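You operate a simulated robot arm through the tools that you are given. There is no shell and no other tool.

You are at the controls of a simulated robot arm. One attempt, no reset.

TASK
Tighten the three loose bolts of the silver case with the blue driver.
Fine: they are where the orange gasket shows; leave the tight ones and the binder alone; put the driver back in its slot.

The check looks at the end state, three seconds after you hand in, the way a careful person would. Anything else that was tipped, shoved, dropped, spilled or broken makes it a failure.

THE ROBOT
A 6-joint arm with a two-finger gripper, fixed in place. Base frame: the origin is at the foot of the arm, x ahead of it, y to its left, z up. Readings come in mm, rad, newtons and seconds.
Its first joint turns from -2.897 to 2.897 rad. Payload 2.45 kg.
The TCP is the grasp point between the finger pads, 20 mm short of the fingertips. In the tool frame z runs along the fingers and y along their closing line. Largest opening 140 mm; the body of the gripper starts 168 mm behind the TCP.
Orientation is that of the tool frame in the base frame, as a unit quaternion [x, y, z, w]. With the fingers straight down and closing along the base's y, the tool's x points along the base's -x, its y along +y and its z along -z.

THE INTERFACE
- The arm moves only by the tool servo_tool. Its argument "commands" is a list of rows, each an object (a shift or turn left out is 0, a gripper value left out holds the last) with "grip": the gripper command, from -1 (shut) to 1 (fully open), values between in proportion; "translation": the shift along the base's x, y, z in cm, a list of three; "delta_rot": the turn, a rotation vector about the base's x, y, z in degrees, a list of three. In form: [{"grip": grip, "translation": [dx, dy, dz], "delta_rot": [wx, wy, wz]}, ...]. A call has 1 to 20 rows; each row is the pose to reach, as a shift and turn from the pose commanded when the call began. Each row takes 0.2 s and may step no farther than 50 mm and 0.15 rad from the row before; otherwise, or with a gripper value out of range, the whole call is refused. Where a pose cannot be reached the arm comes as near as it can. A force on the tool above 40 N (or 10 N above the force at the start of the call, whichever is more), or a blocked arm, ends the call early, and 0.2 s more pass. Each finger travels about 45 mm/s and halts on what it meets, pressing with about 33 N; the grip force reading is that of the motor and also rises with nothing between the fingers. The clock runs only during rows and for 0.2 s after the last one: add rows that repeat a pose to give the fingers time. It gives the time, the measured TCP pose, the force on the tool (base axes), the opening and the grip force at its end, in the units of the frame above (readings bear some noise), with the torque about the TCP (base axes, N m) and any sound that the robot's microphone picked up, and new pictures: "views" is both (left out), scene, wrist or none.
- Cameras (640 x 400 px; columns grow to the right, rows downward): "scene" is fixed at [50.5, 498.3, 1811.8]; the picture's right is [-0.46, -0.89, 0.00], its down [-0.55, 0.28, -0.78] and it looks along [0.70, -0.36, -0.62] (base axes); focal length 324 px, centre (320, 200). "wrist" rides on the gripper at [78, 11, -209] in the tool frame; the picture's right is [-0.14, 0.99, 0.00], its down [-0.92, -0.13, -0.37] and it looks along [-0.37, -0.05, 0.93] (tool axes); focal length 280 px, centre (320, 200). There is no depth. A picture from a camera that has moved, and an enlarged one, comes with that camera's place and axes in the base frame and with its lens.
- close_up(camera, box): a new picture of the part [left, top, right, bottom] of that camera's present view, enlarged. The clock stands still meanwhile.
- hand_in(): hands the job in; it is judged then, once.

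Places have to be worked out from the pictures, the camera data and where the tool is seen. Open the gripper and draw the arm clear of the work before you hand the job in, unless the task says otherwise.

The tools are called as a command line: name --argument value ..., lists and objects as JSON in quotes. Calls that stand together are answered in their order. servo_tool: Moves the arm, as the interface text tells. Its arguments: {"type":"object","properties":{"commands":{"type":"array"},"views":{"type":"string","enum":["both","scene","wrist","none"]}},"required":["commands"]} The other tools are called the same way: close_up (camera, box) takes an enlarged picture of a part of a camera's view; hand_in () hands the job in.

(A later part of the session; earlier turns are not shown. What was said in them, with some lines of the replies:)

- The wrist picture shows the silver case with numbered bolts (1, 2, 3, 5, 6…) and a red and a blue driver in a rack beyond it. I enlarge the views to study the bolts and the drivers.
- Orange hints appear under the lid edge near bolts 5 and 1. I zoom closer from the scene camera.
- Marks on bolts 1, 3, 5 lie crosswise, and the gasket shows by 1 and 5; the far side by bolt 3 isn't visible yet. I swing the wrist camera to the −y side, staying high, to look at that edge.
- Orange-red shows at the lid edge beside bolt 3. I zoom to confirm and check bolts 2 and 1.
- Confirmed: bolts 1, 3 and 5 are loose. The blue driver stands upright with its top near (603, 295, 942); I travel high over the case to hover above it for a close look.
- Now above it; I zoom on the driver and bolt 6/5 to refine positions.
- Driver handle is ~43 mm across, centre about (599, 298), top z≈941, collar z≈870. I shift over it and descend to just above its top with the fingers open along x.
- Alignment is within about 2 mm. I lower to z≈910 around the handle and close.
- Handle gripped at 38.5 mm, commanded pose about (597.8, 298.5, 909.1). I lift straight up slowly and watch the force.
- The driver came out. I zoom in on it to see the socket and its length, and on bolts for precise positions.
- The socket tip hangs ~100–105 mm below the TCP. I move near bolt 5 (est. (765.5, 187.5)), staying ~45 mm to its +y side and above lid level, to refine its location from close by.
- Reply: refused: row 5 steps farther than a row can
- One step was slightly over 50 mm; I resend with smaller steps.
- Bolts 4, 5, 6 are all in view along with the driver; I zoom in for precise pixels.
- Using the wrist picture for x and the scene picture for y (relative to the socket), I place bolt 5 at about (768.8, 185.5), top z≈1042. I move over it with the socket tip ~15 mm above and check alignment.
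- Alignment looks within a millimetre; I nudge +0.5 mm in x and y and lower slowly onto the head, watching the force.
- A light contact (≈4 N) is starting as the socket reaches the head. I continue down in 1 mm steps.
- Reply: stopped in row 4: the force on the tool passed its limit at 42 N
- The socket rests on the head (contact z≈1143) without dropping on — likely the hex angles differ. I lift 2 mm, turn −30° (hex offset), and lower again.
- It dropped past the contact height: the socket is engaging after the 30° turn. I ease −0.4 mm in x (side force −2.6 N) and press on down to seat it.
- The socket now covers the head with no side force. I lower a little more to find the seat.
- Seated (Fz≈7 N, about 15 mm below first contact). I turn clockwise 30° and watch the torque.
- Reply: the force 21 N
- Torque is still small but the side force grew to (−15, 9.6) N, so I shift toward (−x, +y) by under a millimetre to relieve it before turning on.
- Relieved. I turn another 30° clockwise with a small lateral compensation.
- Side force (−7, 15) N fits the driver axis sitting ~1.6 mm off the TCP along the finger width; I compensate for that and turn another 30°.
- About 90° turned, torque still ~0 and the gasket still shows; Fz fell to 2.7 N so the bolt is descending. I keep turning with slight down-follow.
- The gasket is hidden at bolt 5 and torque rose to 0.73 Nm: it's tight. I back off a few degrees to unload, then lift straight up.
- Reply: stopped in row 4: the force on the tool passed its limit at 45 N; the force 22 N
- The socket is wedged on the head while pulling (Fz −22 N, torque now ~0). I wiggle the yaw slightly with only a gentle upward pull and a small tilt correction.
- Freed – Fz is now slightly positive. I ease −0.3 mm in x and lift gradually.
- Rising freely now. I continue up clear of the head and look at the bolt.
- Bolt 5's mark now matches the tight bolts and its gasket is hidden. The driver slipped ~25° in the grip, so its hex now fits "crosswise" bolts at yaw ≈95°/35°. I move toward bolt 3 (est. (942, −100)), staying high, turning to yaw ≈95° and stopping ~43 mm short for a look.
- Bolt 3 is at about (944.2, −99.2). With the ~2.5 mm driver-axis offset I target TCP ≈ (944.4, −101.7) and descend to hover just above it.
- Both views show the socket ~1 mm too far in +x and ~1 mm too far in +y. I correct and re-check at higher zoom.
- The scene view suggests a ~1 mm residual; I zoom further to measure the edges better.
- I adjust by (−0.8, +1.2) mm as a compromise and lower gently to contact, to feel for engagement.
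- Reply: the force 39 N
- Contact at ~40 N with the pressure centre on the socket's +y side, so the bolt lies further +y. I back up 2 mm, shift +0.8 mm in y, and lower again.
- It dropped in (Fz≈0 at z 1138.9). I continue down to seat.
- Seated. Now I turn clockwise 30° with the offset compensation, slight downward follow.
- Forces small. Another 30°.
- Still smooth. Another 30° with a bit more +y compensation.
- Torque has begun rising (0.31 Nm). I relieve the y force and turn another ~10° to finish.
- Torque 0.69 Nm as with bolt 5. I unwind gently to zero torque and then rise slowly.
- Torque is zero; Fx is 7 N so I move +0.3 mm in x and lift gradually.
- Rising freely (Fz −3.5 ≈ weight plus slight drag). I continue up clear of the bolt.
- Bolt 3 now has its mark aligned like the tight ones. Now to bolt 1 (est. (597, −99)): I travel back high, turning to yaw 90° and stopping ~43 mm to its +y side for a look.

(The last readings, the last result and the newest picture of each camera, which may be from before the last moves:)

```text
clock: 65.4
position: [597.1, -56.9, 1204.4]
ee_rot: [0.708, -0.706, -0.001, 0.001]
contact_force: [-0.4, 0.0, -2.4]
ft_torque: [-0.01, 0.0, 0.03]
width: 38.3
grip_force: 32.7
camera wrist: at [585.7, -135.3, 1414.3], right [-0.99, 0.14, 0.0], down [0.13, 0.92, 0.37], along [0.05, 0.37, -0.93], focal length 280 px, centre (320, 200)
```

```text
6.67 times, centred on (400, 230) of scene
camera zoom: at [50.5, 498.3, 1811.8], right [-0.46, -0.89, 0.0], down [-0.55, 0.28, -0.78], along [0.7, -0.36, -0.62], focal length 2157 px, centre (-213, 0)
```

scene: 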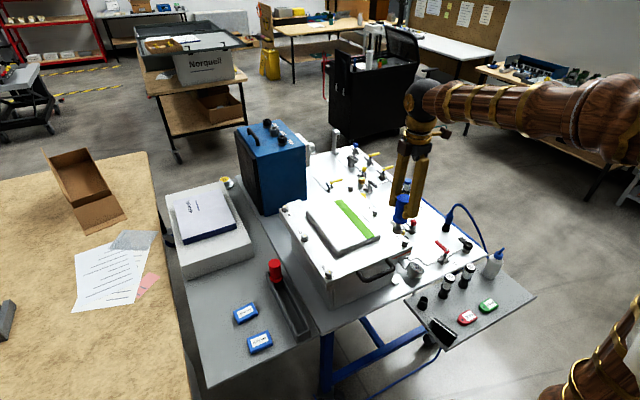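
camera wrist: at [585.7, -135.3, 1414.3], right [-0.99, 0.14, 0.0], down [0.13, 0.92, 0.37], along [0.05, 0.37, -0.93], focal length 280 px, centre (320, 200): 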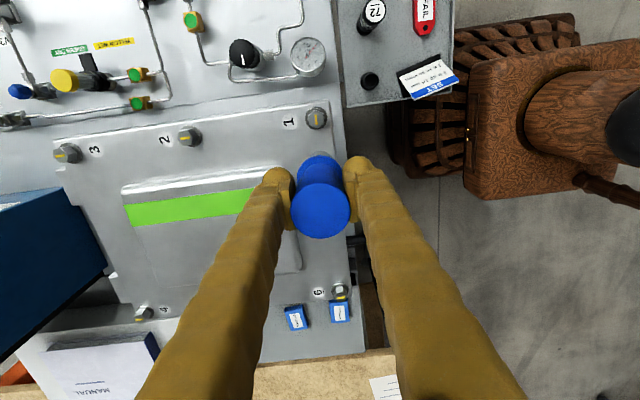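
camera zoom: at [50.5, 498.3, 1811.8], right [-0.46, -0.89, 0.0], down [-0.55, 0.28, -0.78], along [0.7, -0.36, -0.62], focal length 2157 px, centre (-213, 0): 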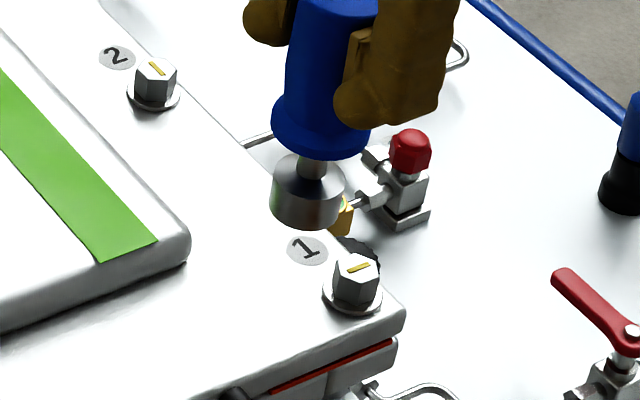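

Bolt 1 is ~(−0.9, −42.4) mm from the TCP; including the axis offset I shift (−0.9, −44.7) mm and descend to hover ~8 mm above.

servo_tool --commands '[{"grip": -1, "translation": [-0.05, -2.2, 0]}, {"translation": [-0.09, -4.47, 0]}, {"translation": [-0.09, -4.47, -1.5]}, {"translation": [-0.09, -4.47, -3]}, {"translation": [-0.09, -4.47, -4.5]}, {"translation": [-0.09, -4.47, -5.1]}, {"translation": [-0.09, -4.47, -5.1]}]' --views "none"

close_up --camera "scene" --box '[391, 225, 421, 255]'

close_up --camera "wrist" --box '[305, 142, 335, 162]'

```text
clock: 67.0
position: [596.8, -101.3, 1153.6]
ee_rot: [0.708, -0.707, 0.0, 0.0]
contact_force: [0.2, -0.5, -2.5]
ft_torque: [-0.03, -0.02, 0.02]
width: 38.2
grip_force: 33.4
```

```text
13.33 times, centred on (406, 240) of scene
camera zoom: at [50.5, 498.3, 1811.8], right [-0.46, -0.89, 0.0], down [-0.55, 0.28, -0.78], along [0.7, -0.36, -0.62], focal length 4314 px, centre (-827, -333)
```

zoom: 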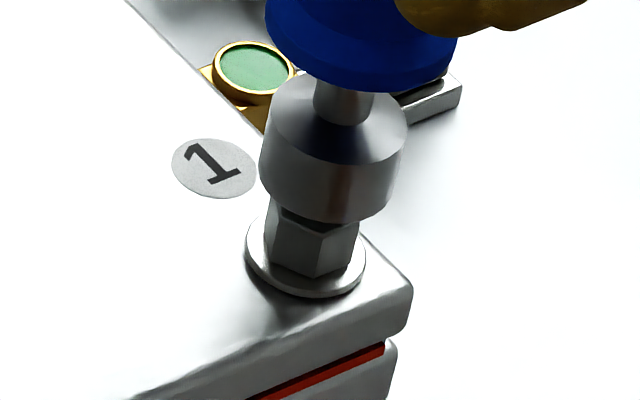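

```text
16.00 times, centred on (320, 152) of wrist
camera zoom: at [584.3, -180.3, 1363.2], right [-0.99, 0.14, 0.0], down [0.13, 0.92, 0.37], along [0.05, 0.37, -0.93], focal length 4486 px, centre (320, 968)
```

zoom: 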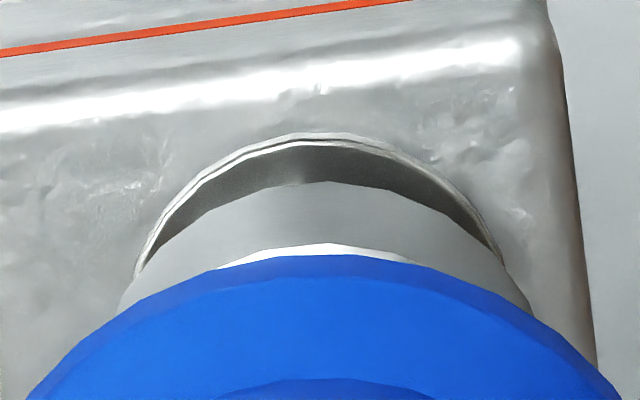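

Residuals are about +0.3 mm in x and +0.6 mm in y. I correct and lower to engage.

servo_tool --commands '[{"grip": -1, "translation": [0.03, 0.06, 0]}, {"translation": [0.03, 0.06, -0.4]}, {"translation": [0.03, 0.06, -0.8]}, {"translation": [0.03, 0.06, -1.0]}, {"translation": [0.03, 0.06, -1.1]}, {"translation": [0.03, 0.06, -1.2]}, {"translation": [0.03, 0.06, -1.3]}, {"translation": [0.03, 0.06, -1.4]}, {"translation": [0.03, 0.06, -1.5]}]' --views "none"

close_up --camera "scene" --box '[391, 225, 421, 255]'

```text
clock: 69.0
position: [596.7, -102.0, 1138.7]
ee_rot: [0.707, -0.707, -0.001, 0.001]
contact_force: [6.7, -6.4, -2.2]
ft_torque: [-0.7, -0.65, 0.0]
width: 38.4
grip_force: 33.4
```

```text
13.33 times, centred on (406, 240) of scene
camera zoom: at [50.5, 498.3, 1811.8], right [-0.46, -0.89, 0.0], down [-0.55, 0.28, -0.78], along [0.7, -0.36, -0.62], focal length 4314 px, centre (-827, -333)
```

zoom: 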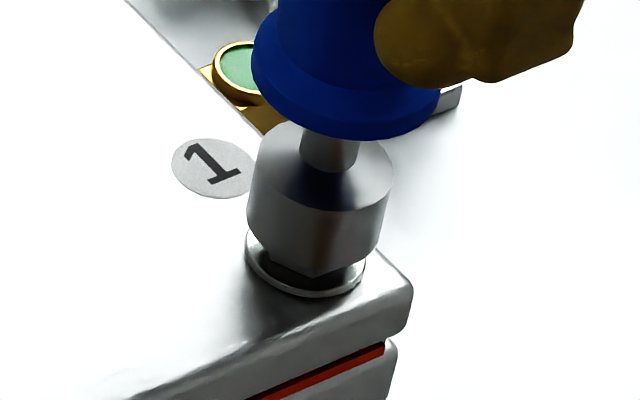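

Engaged straight away. Relieving the side force by (+0.3, −0.35) mm and lowering to seat.

servo_tool --commands '[{"grip": -1, "translation": [0.03, -0.035, 0]}, {"translation": [0.03, -0.035, -0.15]}, {"translation": [0.03, -0.035, -0.3]}, {"translation": [0.03, -0.035, -0.45]}, {"translation": [0.03, -0.035, -0.6]}, {"translation": [0.03, -0.035, -0.75]}, {"translation": [0.03, -0.035, -0.9]}, {"translation": [0.03, -0.035, -1.0]}, {"translation": [0.03, -0.035, -1.1]}, {"translation": [0.03, -0.035, -1.15]}]' --views "none"

```text
clock: 71.2
position: [596.8, -100.7, 1128.3]
ee_rot: [-0.707, 0.707, 0.0, 0.0]
contact_force: [-5.9, 1.6, 3.6]
ft_torque: [0.24, 0.64, 0.01]
width: 38.6
grip_force: 33.1
```

Seated. I turn clockwise 30° with offset compensation.

servo_tool --commands '[{"grip": -1, "translation": [-0.02, 0.01, 0]}, {"translation": [-0.045, 0.01, 0], "delta_rot": [0, 0, -5]}, {"translation": [-0.065, 0.015, 0], "delta_rot": [0, 0, -10]}, {"translation": [-0.085, 0.02, 0], "delta_rot": [0, 0, -15]}, {"translation": [-0.1, 0.025, -0.02], "delta_rot": [0, 0, -20]}, {"translation": [-0.12, 0.03, -0.02], "delta_rot": [0, 0, -25]}, {"translation": [-0.135, 0.035, -0.03], "delta_rot": [0, 0, -30]}, {"translation": [-0.135, 0.035, -0.03], "delta_rot": [0, 0, -30]}]' --views "none"

```text
clock: 73.0
position: [596.5, -99.1, 1126.7]
ee_rot: [-0.5, 0.866, 0.0, 0.001]
contact_force: [1.9, -8.4, 4.2]
ft_torque: [-0.67, -0.26, 0.02]
width: 38.5
grip_force: 33.7
```

Side force −8 N in y; I relieve it by −0.45 mm and turn another 30°.

servo_tool --commands '[{"grip": -1, "translation": [0.0, -0.04, 0]}, {"translation": [-0.01, -0.03, 0], "delta_rot": [0, 0, -5]}, {"translation": [-0.025, -0.02, 0], "delta_rot": [0, 0, -10]}, {"translation": [-0.04, -0.005, 0], "delta_rot": [0, 0, -15]}, {"translation": [-0.055, 0.01, 0], "delta_rot": [0, 0, -20]}, {"translation": [-0.065, 0.025, -0.02], "delta_rot": [0, 0, -25]}, {"translation": [-0.075, 0.04, -0.02], "delta_rot": [0, 0, -30]}, {"translation": [-0.075, 0.04, -0.02], "delta_rot": [0, 0, -30]}]' --views "none"

```text
clock: 74.8
position: [594.4, -99.2, 1127.1]
ee_rot: [-0.259, 0.966, -0.001, 0.0]
contact_force: [2.9, -6.0, -3.1]
ft_torque: [-0.46, -0.17, 0.01]
width: 38.6
grip_force: 32.9
```

Smooth. Another 30°, following down slightly.

servo_tool --commands '[{"grip": -1, "translation": [0.01, -0.02, -0.03]}, {"translation": [0.005, 0.0, -0.04], "delta_rot": [0, 0, -5]}, {"translation": [0, 0.015, -0.05], "delta_rot": [0, 0, -10]}, {"translation": [-0.005, 0.03, -0.06], "delta_rot": [0, 0, -15]}, {"translation": [-0.01, 0.05, -0.07], "delta_rot": [0, 0, -20]}, {"translation": [-0.015, 0.065, -0.08], "delta_rot": [0, 0, -25]}, {"translation": [-0.02, 0.085, -0.08], "delta_rot": [0, 0, -30]}, {"translation": [-0.02, 0.085, -0.08], "delta_rot": [0, 0, -30]}]' --views "none"

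```text
clock: 76.6
position: [594.6, -98.0, 1125.6]
ee_rot: [0.0, 1.0, 0.001, 0.0]
contact_force: [0.1, -4.9, 1.2]
ft_torque: [-0.39, -0.08, 0.02]
width: 38.3
grip_force: 33.2
```

Torque not yet risen at 90°; I turn on another 15°.

servo_tool --commands '[{"grip": -1, "translation": [0, -0.02, 0], "delta_rot": [0, 0, -3]}, {"translation": [0, -0.01, 0], "delta_rot": [0, 0, -6]}, {"translation": [0.005, 0.01, 0], "delta_rot": [0, 0, -9]}, {"translation": [0.01, 0.02, 0], "delta_rot": [0, 0, -12]}, {"translation": [0.01, 0.03, 0], "delta_rot": [0, 0, -15]}, {"translation": [0.01, 0.03, 0], "delta_rot": [0, 0, -15]}]' --views "none"

close_up --camera "scene" --box '[380, 225, 430, 265]'

```text
clock: 78.0
position: [595.2, -99.4, 1125.0]
ee_rot: [0.131, 0.991, 0.001, 0.0]
contact_force: [-0.8, 4.1, 7.2]
ft_torque: [0.28, 0.0, 0.59]
width: 38.3
grip_force: 32.6
```

```text
10.00 times, centred on (405, 245) of scene
camera zoom: at [50.5, 498.3, 1811.8], right [-0.46, -0.89, 0.0], down [-0.55, 0.28, -0.78], along [0.7, -0.36, -0.62], focal length 3235 px, centre (-530, -250)
```

zoom: 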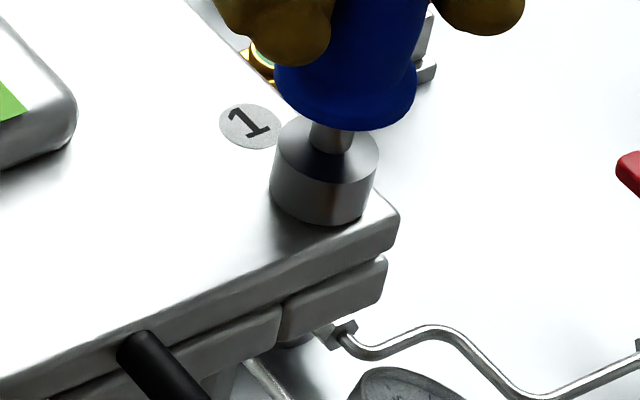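

The gasket at bolt 1 has vanished and torque is 0.59 Nm. A last 4° nip, then unwind to zero torque.

servo_tool --commands '[{"grip": -1, "translation": [0, 0.01, 0], "delta_rot": [0, 0, -2]}, {"translation": [0, 0.02, 0], "delta_rot": [0, 0, -4]}, {"translation": [0, 0.02, 0], "delta_rot": [0, 0, -4]}, {"translation": [0, 0.02, 0], "delta_rot": [0, 0, -1]}, {"translation": [0, 0.01, 0], "delta_rot": [0, 0, 1]}, {"translation": [0, 0.01, 0.03], "delta_rot": [0, 0, 3]}, {"translation": [0, 0.01, 0.08], "delta_rot": [0, 0, 3]}]' --views "none"

```text
clock: 79.6
position: [594.8, -98.8, 1126.3]
ee_rot: [0.104, 0.995, 0.0, 0.0]
contact_force: [-3.9, -3.2, -5.5]
ft_torque: [-0.28, 0.16, -0.01]
width: 37.9
grip_force: 32.7
```

Torque is zero. I lift in small wiggled steps with a little relief.

servo_tool --commands '[{"grip": -1, "translation": [-0.015, -0.02, 0]}, {"translation": [-0.015, -0.02, 0.05], "delta_rot": [0, 0, 1]}, {"translation": [-0.015, -0.02, 0.1], "delta_rot": [0, 0, 0]}, {"translation": [-0.015, -0.02, 0.15], "delta_rot": [0, 0, 1]}, {"translation": [-0.015, -0.02, 0.2], "delta_rot": [0, 0, 0]}, {"translation": [-0.015, -0.02, 0.3], "delta_rot": [0, 0, 1]}, {"translation": [-0.015, -0.02, 0.4], "delta_rot": [0, 0, 0]}]' --views "none"

```text
clock: 81.2
position: [593.2, -99.2, 1131.3]
ee_rot: [0.104, 0.995, 0.0, 0.0]
contact_force: [1.7, 1.8, -3.7]
ft_torque: [0.19, -0.18, 0.02]
width: 38.0
grip_force: 33.3
```

Moving freely; I raise it well clear and check the bolt and the gasket.

servo_tool --commands '[{"grip": -1, "translation": [0.005, 0.01, 0.15]}, {"translation": [0.005, 0.01, 0.3]}, {"translation": [0.005, 0.01, 0.5]}, {"translation": [0.005, 0.01, 0.8]}, {"translation": [0.005, 0.01, 1.1]}, {"translation": [0.005, 0.01, 1.5]}, {"translation": [0.005, 0.01, 3]}, {"translation": [0.005, 0.01, 5]}, {"translation": [0.005, 0.01, 7]}, {"translation": [0.005, 0.01, 9]}, {"translation": [0.005, 0.01, 9]}]'

close_up --camera "scene" --box '[285, 195, 425, 285]'

close_up --camera "wrist" --box '[260, 120, 380, 190]'

```text
clock: 83.6
position: [594.9, -99.2, 1221.8]
ee_rot: [0.104, 0.995, 0.0, 0.0]
contact_force: [0.0, 0.5, -2.2]
ft_torque: [-0.03, 0.03, -0.02]
width: 38.1
grip_force: 32.9
camera wrist: at [520.1, -72.3, 1430.7], right [0.34, 0.94, 0.0], down [0.87, -0.32, 0.37], along [0.35, -0.12, -0.93], focal length 280 px, centre (320, 200)
```

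scene: 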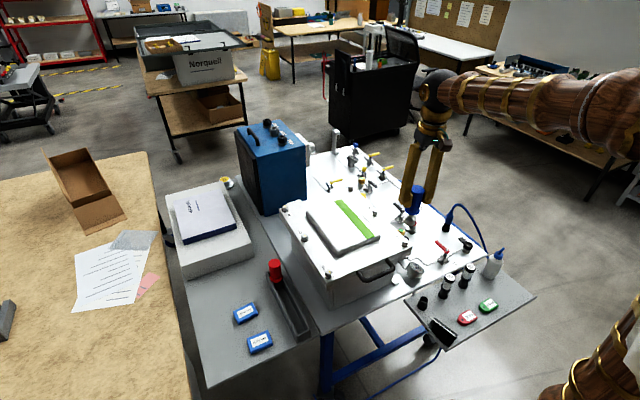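
wrist: 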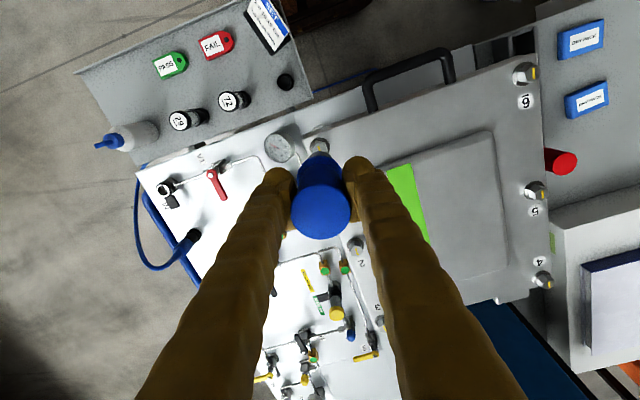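

```text
4.44 times, centred on (355, 240) of scene
camera zoom: at [50.5, 498.3, 1811.8], right [-0.46, -0.89, 0.0], down [-0.55, 0.28, -0.78], along [0.7, -0.36, -0.62], focal length 1438 px, centre (164, 22)
```

zoom: 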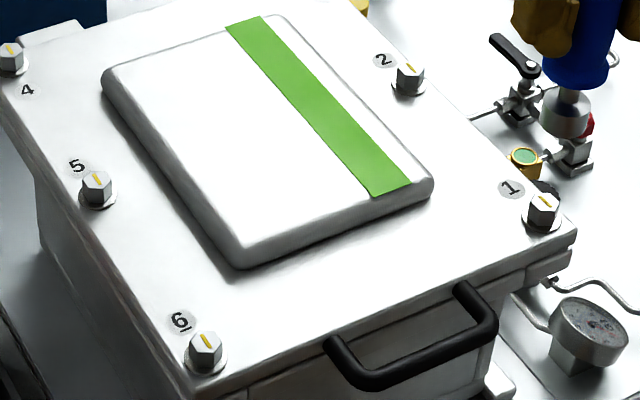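

```text
5.33 times, centred on (320, 155) of wrist
camera zoom: at [520.1, -72.3, 1430.7], right [0.34, 0.94, 0.0], down [0.87, -0.32, 0.37], along [0.35, -0.12, -0.93], focal length 1495 px, centre (320, 440)
```

zoom: 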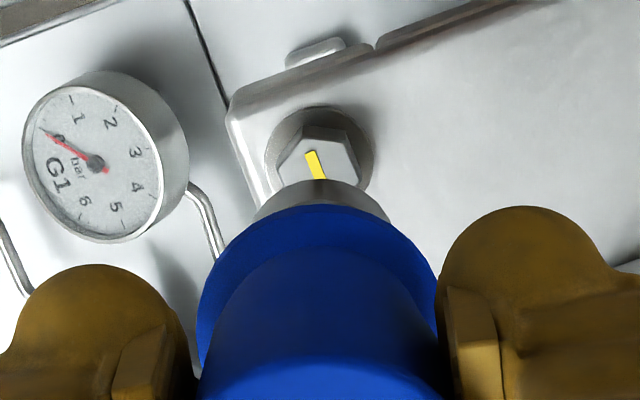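

All six marks are aligned. Before returning the driver I make a short high detour, turning to yaw 90°, to view the −y lid edge by bolts 3 and 1.

servo_tool --commands '[{"grip": -1, "translation": [1.25, -0.4, 1], "delta_rot": [0, 0, 7.3]}, {"translation": [2.5, -0.8, 1.8], "delta_rot": [0, 0, 14.6]}, {"translation": [3.75, -1.2, 1.8], "delta_rot": [0, 0, 21.9]}, {"translation": [5, -1.6, 1.8], "delta_rot": [0, 0, 29.2]}, {"translation": [6.25, -2.1, 1.8], "delta_rot": [0, 0, 36.5]}, {"translation": [7.5, -2.5, 1.8], "delta_rot": [0, 0, 43.8]}, {"translation": [8.75, -3, 1.8], "delta_rot": [0, 0, 51.1]}, {"translation": [10, -3.4, 1.8], "delta_rot": [0, 0, 58.4]}, {"translation": [11.25, -3.8, 1.8], "delta_rot": [0, 0, 65.7]}, {"translation": [12.5, -4.3, 1.8], "delta_rot": [0, 0, 73]}, {"translation": [13.75, -4.7, 1.8], "delta_rot": [0, 0, 80.3]}, {"translation": [15, -5.2, 1.8], "delta_rot": [0, 0, 87.6]}, {"translation": [16.25, -5.6, 1.8], "delta_rot": [0, 0, 94.9]}, {"translation": [17.5, -6, 1.8], "delta_rot": [0, 0, 101.9]}]' --views "wrist"

close_up --camera "wrist" --box '[160, 70, 460, 170]'

```text
clock: 86.6
position: [769.2, -156.7, 1237.1]
ee_rot: [0.708, -0.706, 0.001, 0.0]
contact_force: [0.1, 0.6, -1.4]
ft_torque: [-0.04, 0.0, 0.02]
width: 37.7
grip_force: 33.2
camera wrist: at [757.6, -236.5, 1447.3], right [-0.99, 0.14, 0.0], down [0.13, 0.92, 0.37], along [0.05, 0.37, -0.93], focal length 280 px, centre (320, 200)
```

wrist: 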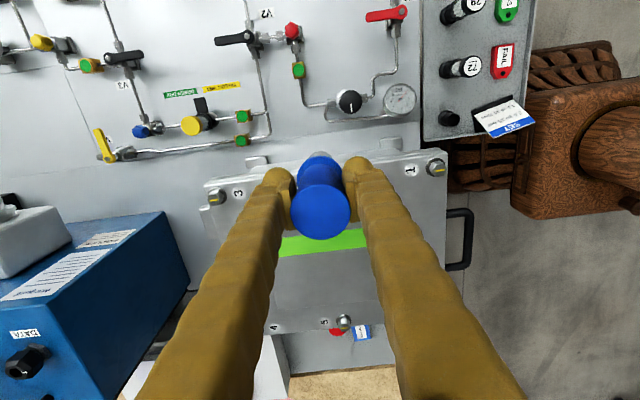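

```text
2.13 times, centred on (310, 120) of wrist
camera zoom: at [757.6, -236.5, 1447.3], right [-0.99, 0.14, 0.0], down [0.13, 0.92, 0.37], along [0.05, 0.37, -0.93], focal length 598 px, centre (341, 371)
```

zoom: 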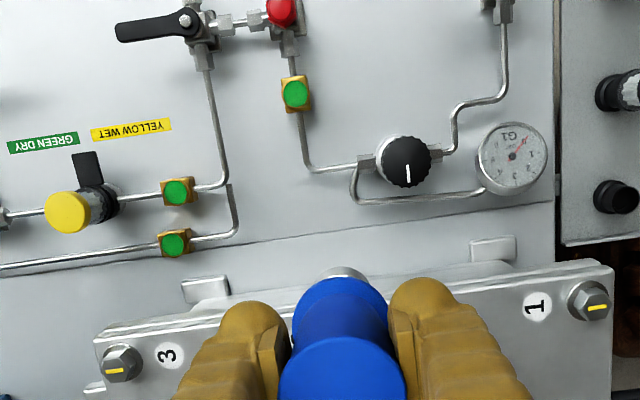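

No orange anywhere; all three are tight. Now I carry the driver back, high over the case, to above its slot (597.8, 298.5).

servo_tool --commands '[{"grip": -1, "translation": [-1.2, 3.2, 0]}, {"translation": [-2.4, 6.4, 0]}, {"translation": [-3.6, 9.6, 0]}, {"translation": [-4.8, 12.8, 0]}, {"translation": [-6, 16, 0]}, {"translation": [-7.2, 19.2, 0]}, {"translation": [-8.4, 22.4, 0]}, {"translation": [-9.6, 25.6, 0]}, {"translation": [-10.8, 28.8, 0]}, {"translation": [-12, 32, 0]}, {"translation": [-13.2, 35.2, 0]}, {"translation": [-14.4, 38.4, 0]}, {"translation": [-15.6, 41.6, 0]}, {"translation": [-16.6, 44.2, 0]}, {"translation": [-17.17, 45.65, 0]}, {"translation": [-17.17, 45.65, -3]}, {"translation": [-17.17, 45.65, -6]}, {"translation": [-17.17, 45.65, -9]}, {"translation": [-17.17, 45.65, -9]}]'

close_up --camera "scene" --box '[265, 240, 325, 340]'

close_up --camera "wrist" --box '[260, 110, 380, 190]'

```text
clock: 90.6
position: [596.8, 297.2, 1149.5]
ee_rot: [-0.706, 0.708, 0.0, 0.0]
contact_force: [-0.1, 0.2, -1.0]
ft_torque: [-0.03, 0.0, 0.03]
width: 37.6
grip_force: 32.5
camera wrist: at [585.0, 218.9, 1359.3], right [-0.99, 0.14, 0.0], down [0.13, 0.92, 0.37], along [0.05, 0.37, -0.93], focal length 280 px, centre (320, 200)
```

scene: 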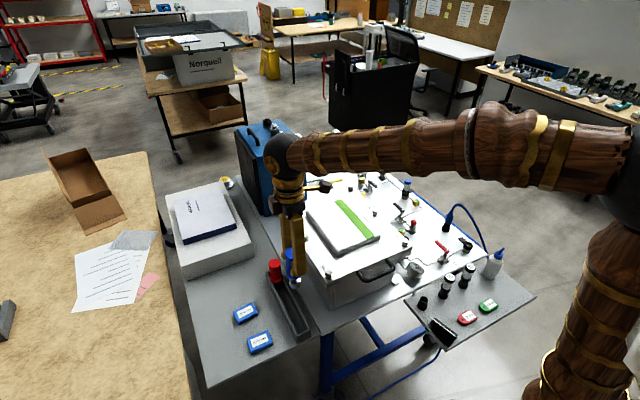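
wrist: 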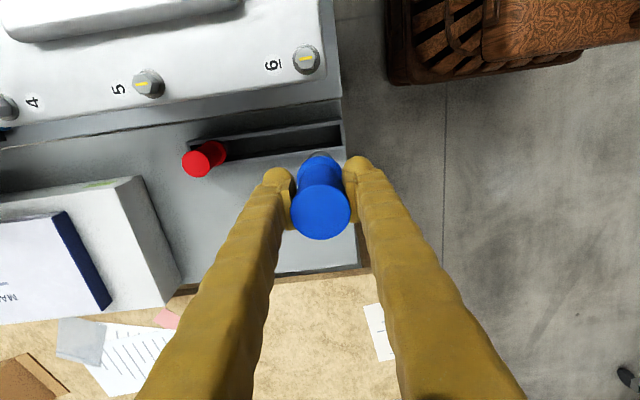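

```text
4.00 times, centred on (295, 290) of scene
camera zoom: at [50.5, 498.3, 1811.8], right [-0.46, -0.89, 0.0], down [-0.55, 0.28, -0.78], along [0.7, -0.36, -0.62], focal length 1294 px, centre (420, -160)
```

zoom: 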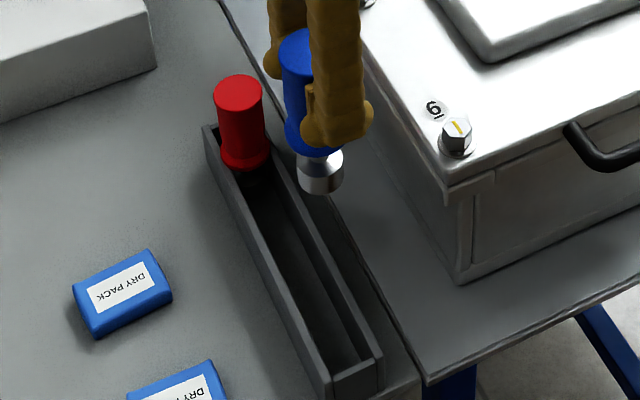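

```text
5.00 times, centred on (320, 150) of wrist
camera zoom: at [585.0, 218.9, 1359.3], right [-0.99, 0.14, 0.0], down [0.13, 0.92, 0.37], along [0.05, 0.37, -0.93], focal length 1402 px, centre (320, 450)
```

zoom: 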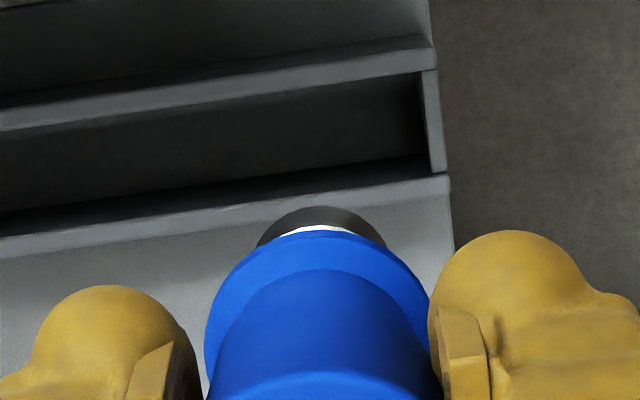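

The slot is the −x end of the open tray. I lower partway with a small (+0.6, +0.8) mm correction and read the pose again.

servo_tool --commands '[{"grip": -1, "translation": [0.06, 0.08, -4]}, {"translation": [0.06, 0.08, -8]}, {"translation": [0.06, 0.08, -12]}, {"translation": [0.06, 0.08, -16]}, {"translation": [0.06, 0.08, -18]}, {"translation": [0.06, 0.08, -18]}, {"translation": [0.06, 0.08, -18]}]' --views "wrist"

close_up --camera "scene" --box '[265, 270, 325, 350]'

close_up --camera "wrist" --box '[260, 110, 380, 190]'

```text
clock: 92.2
position: [599.4, 296.7, 969.2]
ee_rot: [-0.706, 0.708, 0.0, 0.0]
contact_force: [0.2, 0.0, -0.7]
ft_torque: [0.03, 0.0, -0.02]
width: 38.0
grip_force: 33.2
camera wrist: at [587.6, 218.5, 1178.2], right [-0.99, 0.14, 0.0], down [0.13, 0.92, 0.37], along [0.05, 0.37, -0.93], focal length 280 px, centre (320, 200)
```

wrist: 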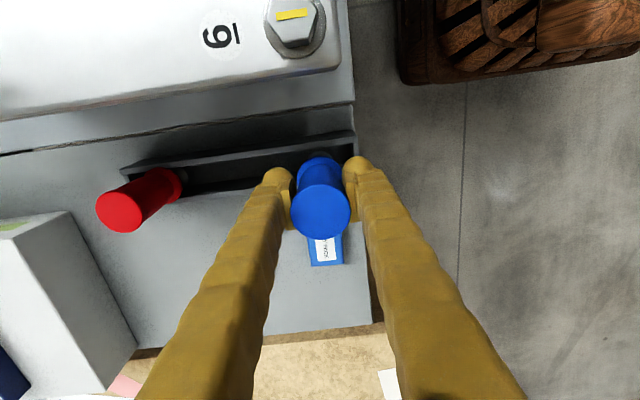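

```text
5.00 times, centred on (295, 310) of scene
camera zoom: at [50.5, 498.3, 1811.8], right [-0.46, -0.89, 0.0], down [-0.55, 0.28, -0.78], along [0.7, -0.36, -0.62], focal length 1618 px, centre (445, -350)
```

zoom: 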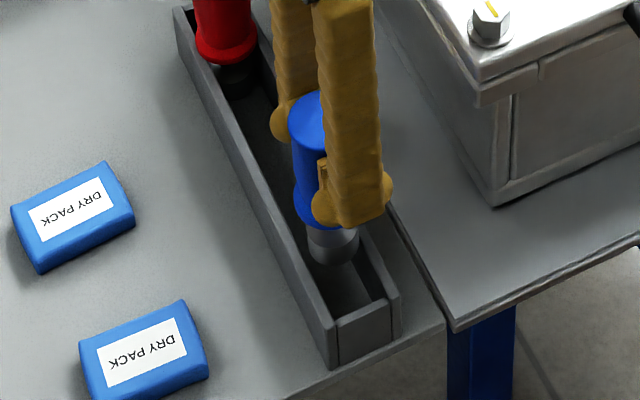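

```text
5.00 times, centred on (320, 150) of wrist
camera zoom: at [587.6, 218.5, 1178.2], right [-0.99, 0.14, 0.0], down [0.13, 0.92, 0.37], along [0.05, 0.37, -0.93], focal length 1402 px, centre (320, 450)
```

zoom: 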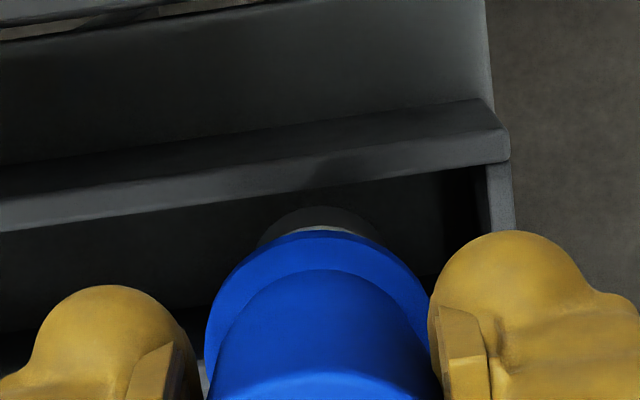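

Position averages suggest ~1 mm short in y; I add +1.0 mm, then lower into the tray slowly.

servo_tool --commands '[{"grip": -1, "translation": [0, 0.1, 0]}, {"translation": [0, 0.1, -1]}, {"translation": [0, 0.1, -2]}, {"translation": [0, 0.1, -3]}, {"translation": [0, 0.1, -4]}, {"translation": [0, 0.1, -4.6]}, {"translation": [0, 0.1, -5]}, {"translation": [0, 0.1, -5]}]' --views "both"

close_up --camera "scene" --box '[265, 280, 325, 340]'

```text
clock: 94.0
position: [598.4, 299.8, 918.6]
ee_rot: [-0.706, 0.708, 0.0, 0.001]
contact_force: [0.0, -2.4, 0.7]
ft_torque: [-0.18, 0.01, 0.05]
width: 37.9
grip_force: 32.9
camera wrist: at [586.4, 221.2, 1128.3], right [-0.99, 0.14, 0.0], down [0.13, 0.92, 0.37], along [0.05, 0.37, -0.93], focal length 280 px, centre (320, 200)
```

scene: 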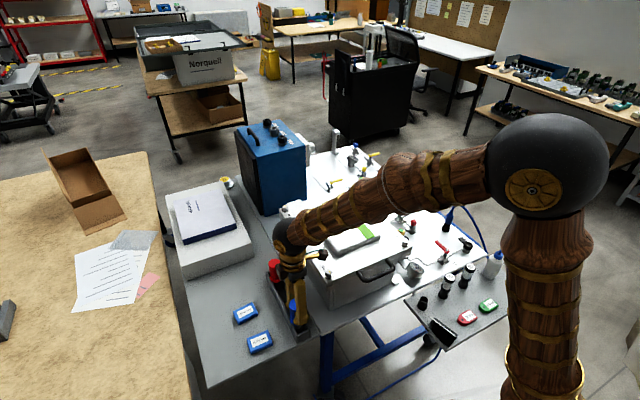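
wrist: 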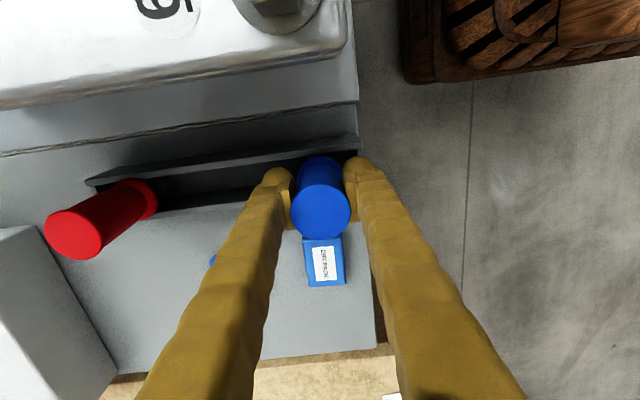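

```text
6.67 times, centred on (295, 310) of scene
camera zoom: at [50.5, 498.3, 1811.8], right [-0.46, -0.89, 0.0], down [-0.55, 0.28, -0.78], along [0.7, -0.36, -0.62], focal length 2157 px, centre (487, -533)
```

zoom: 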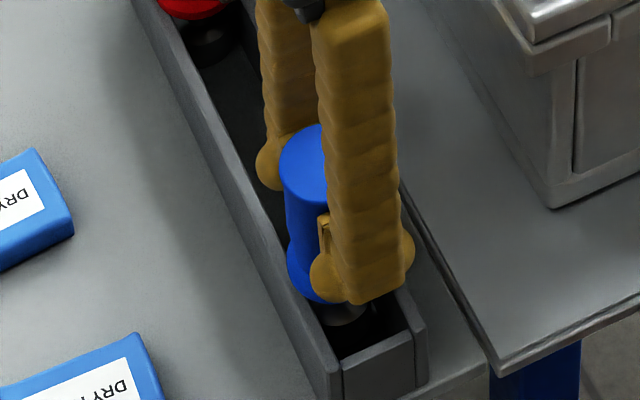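

A slight −2.4 N in y hints at touching the +y wall; I back off 0.4 mm and lower in 1 mm steps until the floor is felt.

servo_tool --commands '[{"grip": -1, "translation": [0, -0.04, 0]}, {"translation": [0, -0.04, -0.1]}, {"translation": [0, -0.04, -0.2]}, {"translation": [0, -0.04, -0.3]}, {"translation": [0, -0.04, -0.4]}, {"translation": [0, -0.04, -0.5]}, {"translation": [0, -0.04, -0.6]}]' --views "none"

```text
clock: 95.6
position: [598.4, 301.0, 912.3]
ee_rot: [-0.706, 0.708, 0.0, 0.0]
contact_force: [0.5, -0.4, -1.7]
ft_torque: [0.01, -0.01, -0.03]
width: 37.7
grip_force: 32.6
```

No contact yet at z≈912.5. Continuing in 0.7 mm steps.

servo_tool --commands '[{"grip": -1, "translation": [0, 0, -0.07]}, {"translation": [0, 0, -0.14]}, {"translation": [0, 0, -0.21]}, {"translation": [0, 0, -0.28]}, {"translation": [0, 0, -0.28]}]' --views "none"

```text
clock: 96.8
position: [598.7, 300.2, 908.8]
ee_rot: [-0.706, 0.708, 0.0, 0.0]
contact_force: [-1.1, 0.5, -2.0]
ft_torque: [0.03, -0.05, -0.02]
width: 38.0
grip_force: 32.9
```

Still free; a few more 0.5 mm steps.

servo_tool --commands '[{"grip": -1, "translation": [0, 0, -0.05]}, {"translation": [0, 0, -0.1]}, {"translation": [0, 0, -0.15]}, {"translation": [0, 0, -0.2]}, {"translation": [0, 0, -0.2]}]' --views "wrist"

close_up --camera "scene" --box '[265, 280, 325, 340]'

```text
clock: 98.0
position: [597.8, 298.1, 908.1]
ee_rot: [-0.706, 0.708, 0.0, 0.0]
contact_force: [2.9, -7.7, 9.4]
ft_torque: [-0.19, -0.13, 0.01]
width: 38.0
grip_force: 32.8
camera wrist: at [586.6, 220.7, 1117.6], right [-0.99, 0.14, 0.0], down [0.13, 0.92, 0.37], along [0.05, 0.37, -0.93], focal length 280 px, centre (320, 200)
```

wrist: 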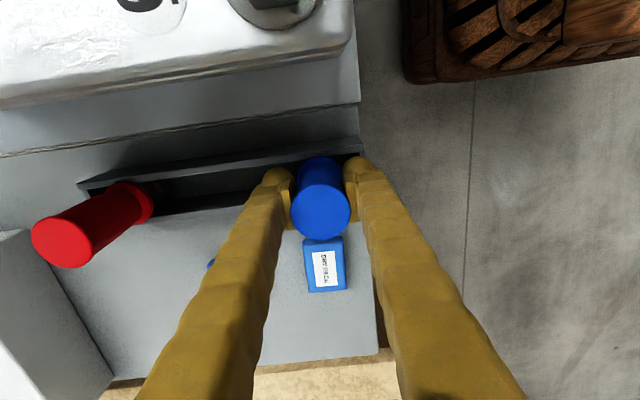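

```text
6.67 times, centred on (295, 310) of scene
camera zoom: at [50.5, 498.3, 1811.8], right [-0.46, -0.89, 0.0], down [-0.55, 0.28, -0.78], along [0.7, -0.36, -0.62], focal length 2157 px, centre (487, -533)
```

zoom: 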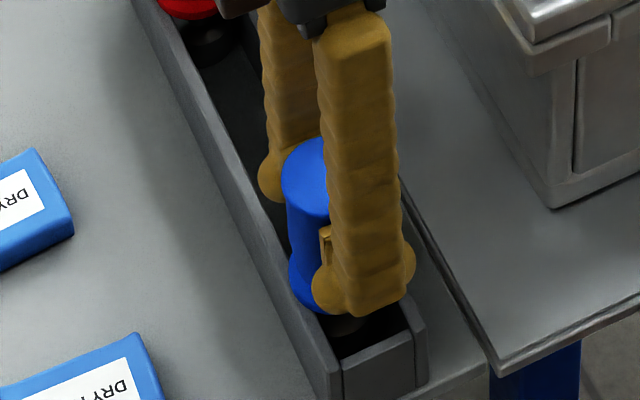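

The floor is felt (Fz≈9 N) with a −7.7 N side push from the wall at collar height; I shift −0.45 mm in y and ease pressure slightly, then re-read.

servo_tool --commands '[{"grip": -1, "translation": [-0.0, -0.03, 0.02]}, {"translation": [0.01, -0.045, 0.02]}, {"translation": [0.01, -0.045, 0.02]}]' --views "none"

```text
clock: 98.8
position: [598.0, 299.8, 907.9]
ee_rot: [-0.707, 0.708, 0.001, 0.0]
contact_force: [2.0, 5.0, 6.2]
ft_torque: [0.44, -0.14, -0.11]
width: 38.0
grip_force: 33.0
```

Force flipped to +5 N (just floor friction now), so I go back +0.2 mm and open the fingers gradually.

servo_tool --commands '[{"grip": -1, "translation": [0, 0.02, 0.01]}, {"grip": -1, "translation": [0, 0.02, 0.01]}, {"grip": -0.4, "translation": [0, 0.02, 0.01]}, {"grip": -0.2, "translation": [0, 0.02, 0.01]}, {"grip": 0.0, "translation": [0, 0.02, 0.01]}, {"grip": 0.2, "translation": [0, 0.02, 0.01]}, {"grip": 0.4, "translation": [0, 0.02, 0.01]}, {"grip": 0.4, "translation": [0, 0.02, 0.01]}, {"grip": 0.4, "translation": [0, 0.02, 0.01]}, {"grip": 0.4, "translation": [0, 0.02, 0.01]}]'

close_up --camera "scene" --box '[265, 280, 325, 340]'

```text
clock: 101.0
position: [597.5, 299.8, 907.9]
ee_rot: [-0.706, 0.708, 0.0, -0.001]
contact_force: [-0.4, -0.1, -0.2]
ft_torque: [0.01, 0.0, 0.01]
width: 98.1
grip_force: 0.1
camera wrist: at [586.4, 220.7, 1117.5], right [-0.99, 0.14, 0.0], down [0.13, 0.92, 0.37], along [0.05, 0.37, -0.93], focal length 280 px, centre (320, 200)
```

scene: 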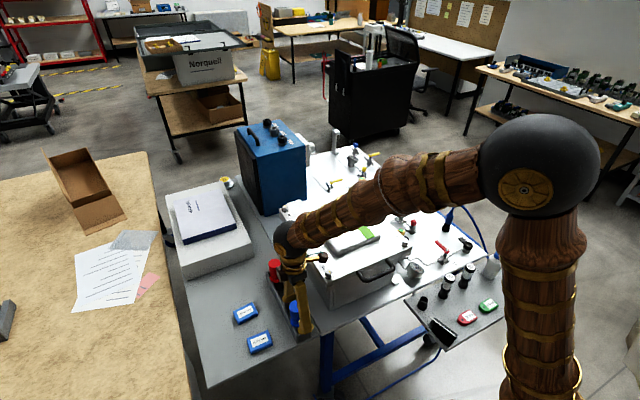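
wrist: 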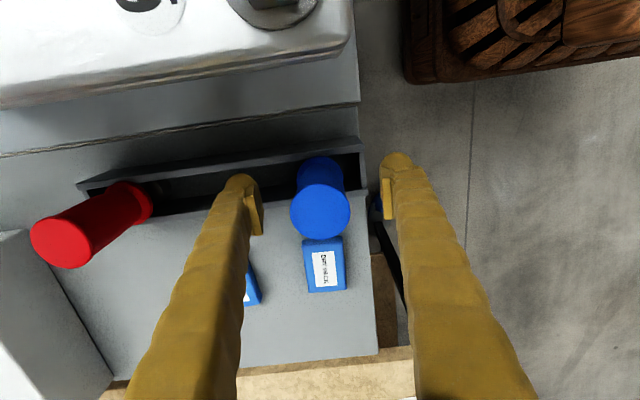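

```text
6.67 times, centred on (295, 310) of scene
camera zoom: at [50.5, 498.3, 1811.8], right [-0.46, -0.89, 0.0], down [-0.55, 0.28, -0.78], along [0.7, -0.36, -0.62], focal length 2157 px, centre (487, -533)
```

zoom: 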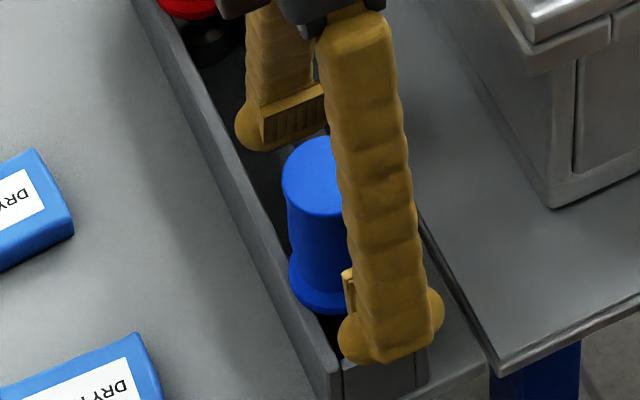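

The driver stands upright and free of the fingers. I raise the arm straight up and then back away from the work.

servo_tool --commands '[{"grip": 0.4, "translation": [0, 0, 1.5]}, {"translation": [0, 0, 4]}, {"translation": [0, 0, 7]}, {"translation": [0, 0, 11]}, {"translation": [0, 0, 15]}, {"translation": [0, 0, 19.5]}, {"translation": [0, 0, 24]}, {"translation": [0, 0, 28.5]}, {"translation": [0, 0, 33]}, {"grip": 1, "translation": [0, -3, 36.5]}, {"translation": [0, -7, 39]}, {"translation": [0, -11, 41]}, {"translation": [0, -15, 43]}, {"translation": [0, -19.5, 44]}, {"translation": [0, -24, 44]}, {"translation": [0, -28.5, 44]}, {"translation": [0, -33, 44]}, {"translation": [0, -33, 44]}]'

close_up --camera "scene" --box '[265, 280, 325, 340]'

close_up --camera "scene" --box '[230, 160, 450, 340]'

```text
clock: 104.8
position: [598.0, -30.0, 1349.0]
ee_rot: [-0.706, 0.708, 0.0, 0.001]
contact_force: [-0.1, 0.3, 1.2]
ft_torque: [-0.02, 0.0, 0.01]
width: 140.0
grip_force: 0.0
camera wrist: at [586.7, -108.8, 1559.1], right [-0.99, 0.14, 0.0], down [0.13, 0.92, 0.37], along [0.05, 0.37, -0.93], focal length 280 px, centre (320, 200)
```

scene: 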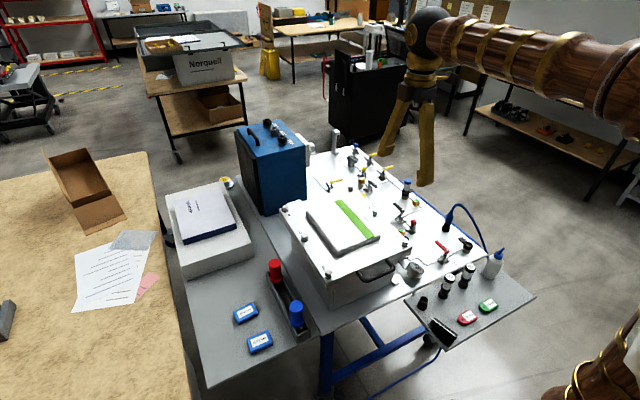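
wrist: 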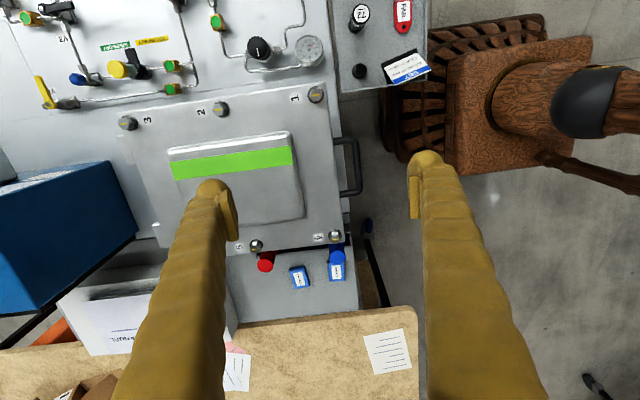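

```text
6.67 times, centred on (295, 310) of scene
camera zoom: at [50.5, 498.3, 1811.8], right [-0.46, -0.89, 0.0], down [-0.55, 0.28, -0.78], along [0.7, -0.36, -0.62], focal length 2157 px, centre (487, -533)
```

zoom: 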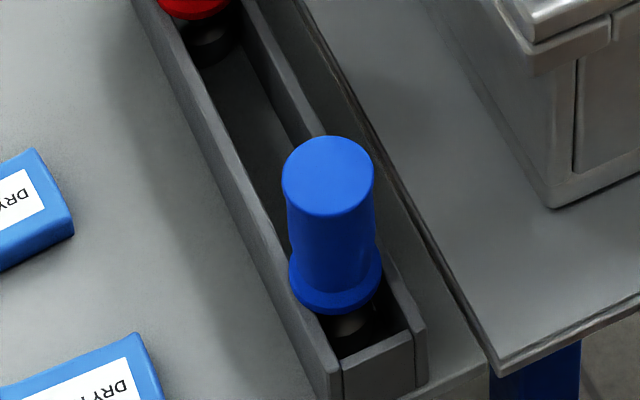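

```text
2.22 times, centred on (340, 250) of scene
camera zoom: at [50.5, 498.3, 1811.8], right [-0.46, -0.89, 0.0], down [-0.55, 0.28, -0.78], along [0.7, -0.36, -0.62], focal length 719 px, centre (276, 89)
```

zoom: 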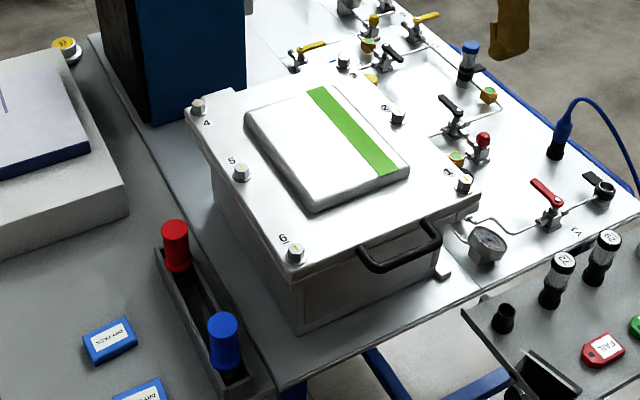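

The driver stands upright back in its slot, all six bolt marks are aligned with no orange showing, nothing else has moved, and the arm is clear with the gripper open. I hand in.

hand_in

```text
The job is handed in.
```

I tightened the three loose bolts (1, 3 and 5) with the blue driver and handed the job in; I have not seen the check's result.

- **Bolts:** I turned each one clockwise until the torque rose to about 0.6–0.7 Nm. Their marks now line up with bolts 2, 4 and 6, which I left alone. No orange gasket shows at any of the three places where it did before.
- **Driver:** It is back upright in its slot, within about 2 mm of where it stood.
- **Snag:** After bolt 5 the socket wedged on the bolt head and pulled up to 45 N. I freed it with a small wiggle, and the bolt's mark stayed aligned.
- **Surroundings:** I did not touch the binder or the red driver. In the last pictures nothing else looked moved, and the arm was clear with the gripper open.
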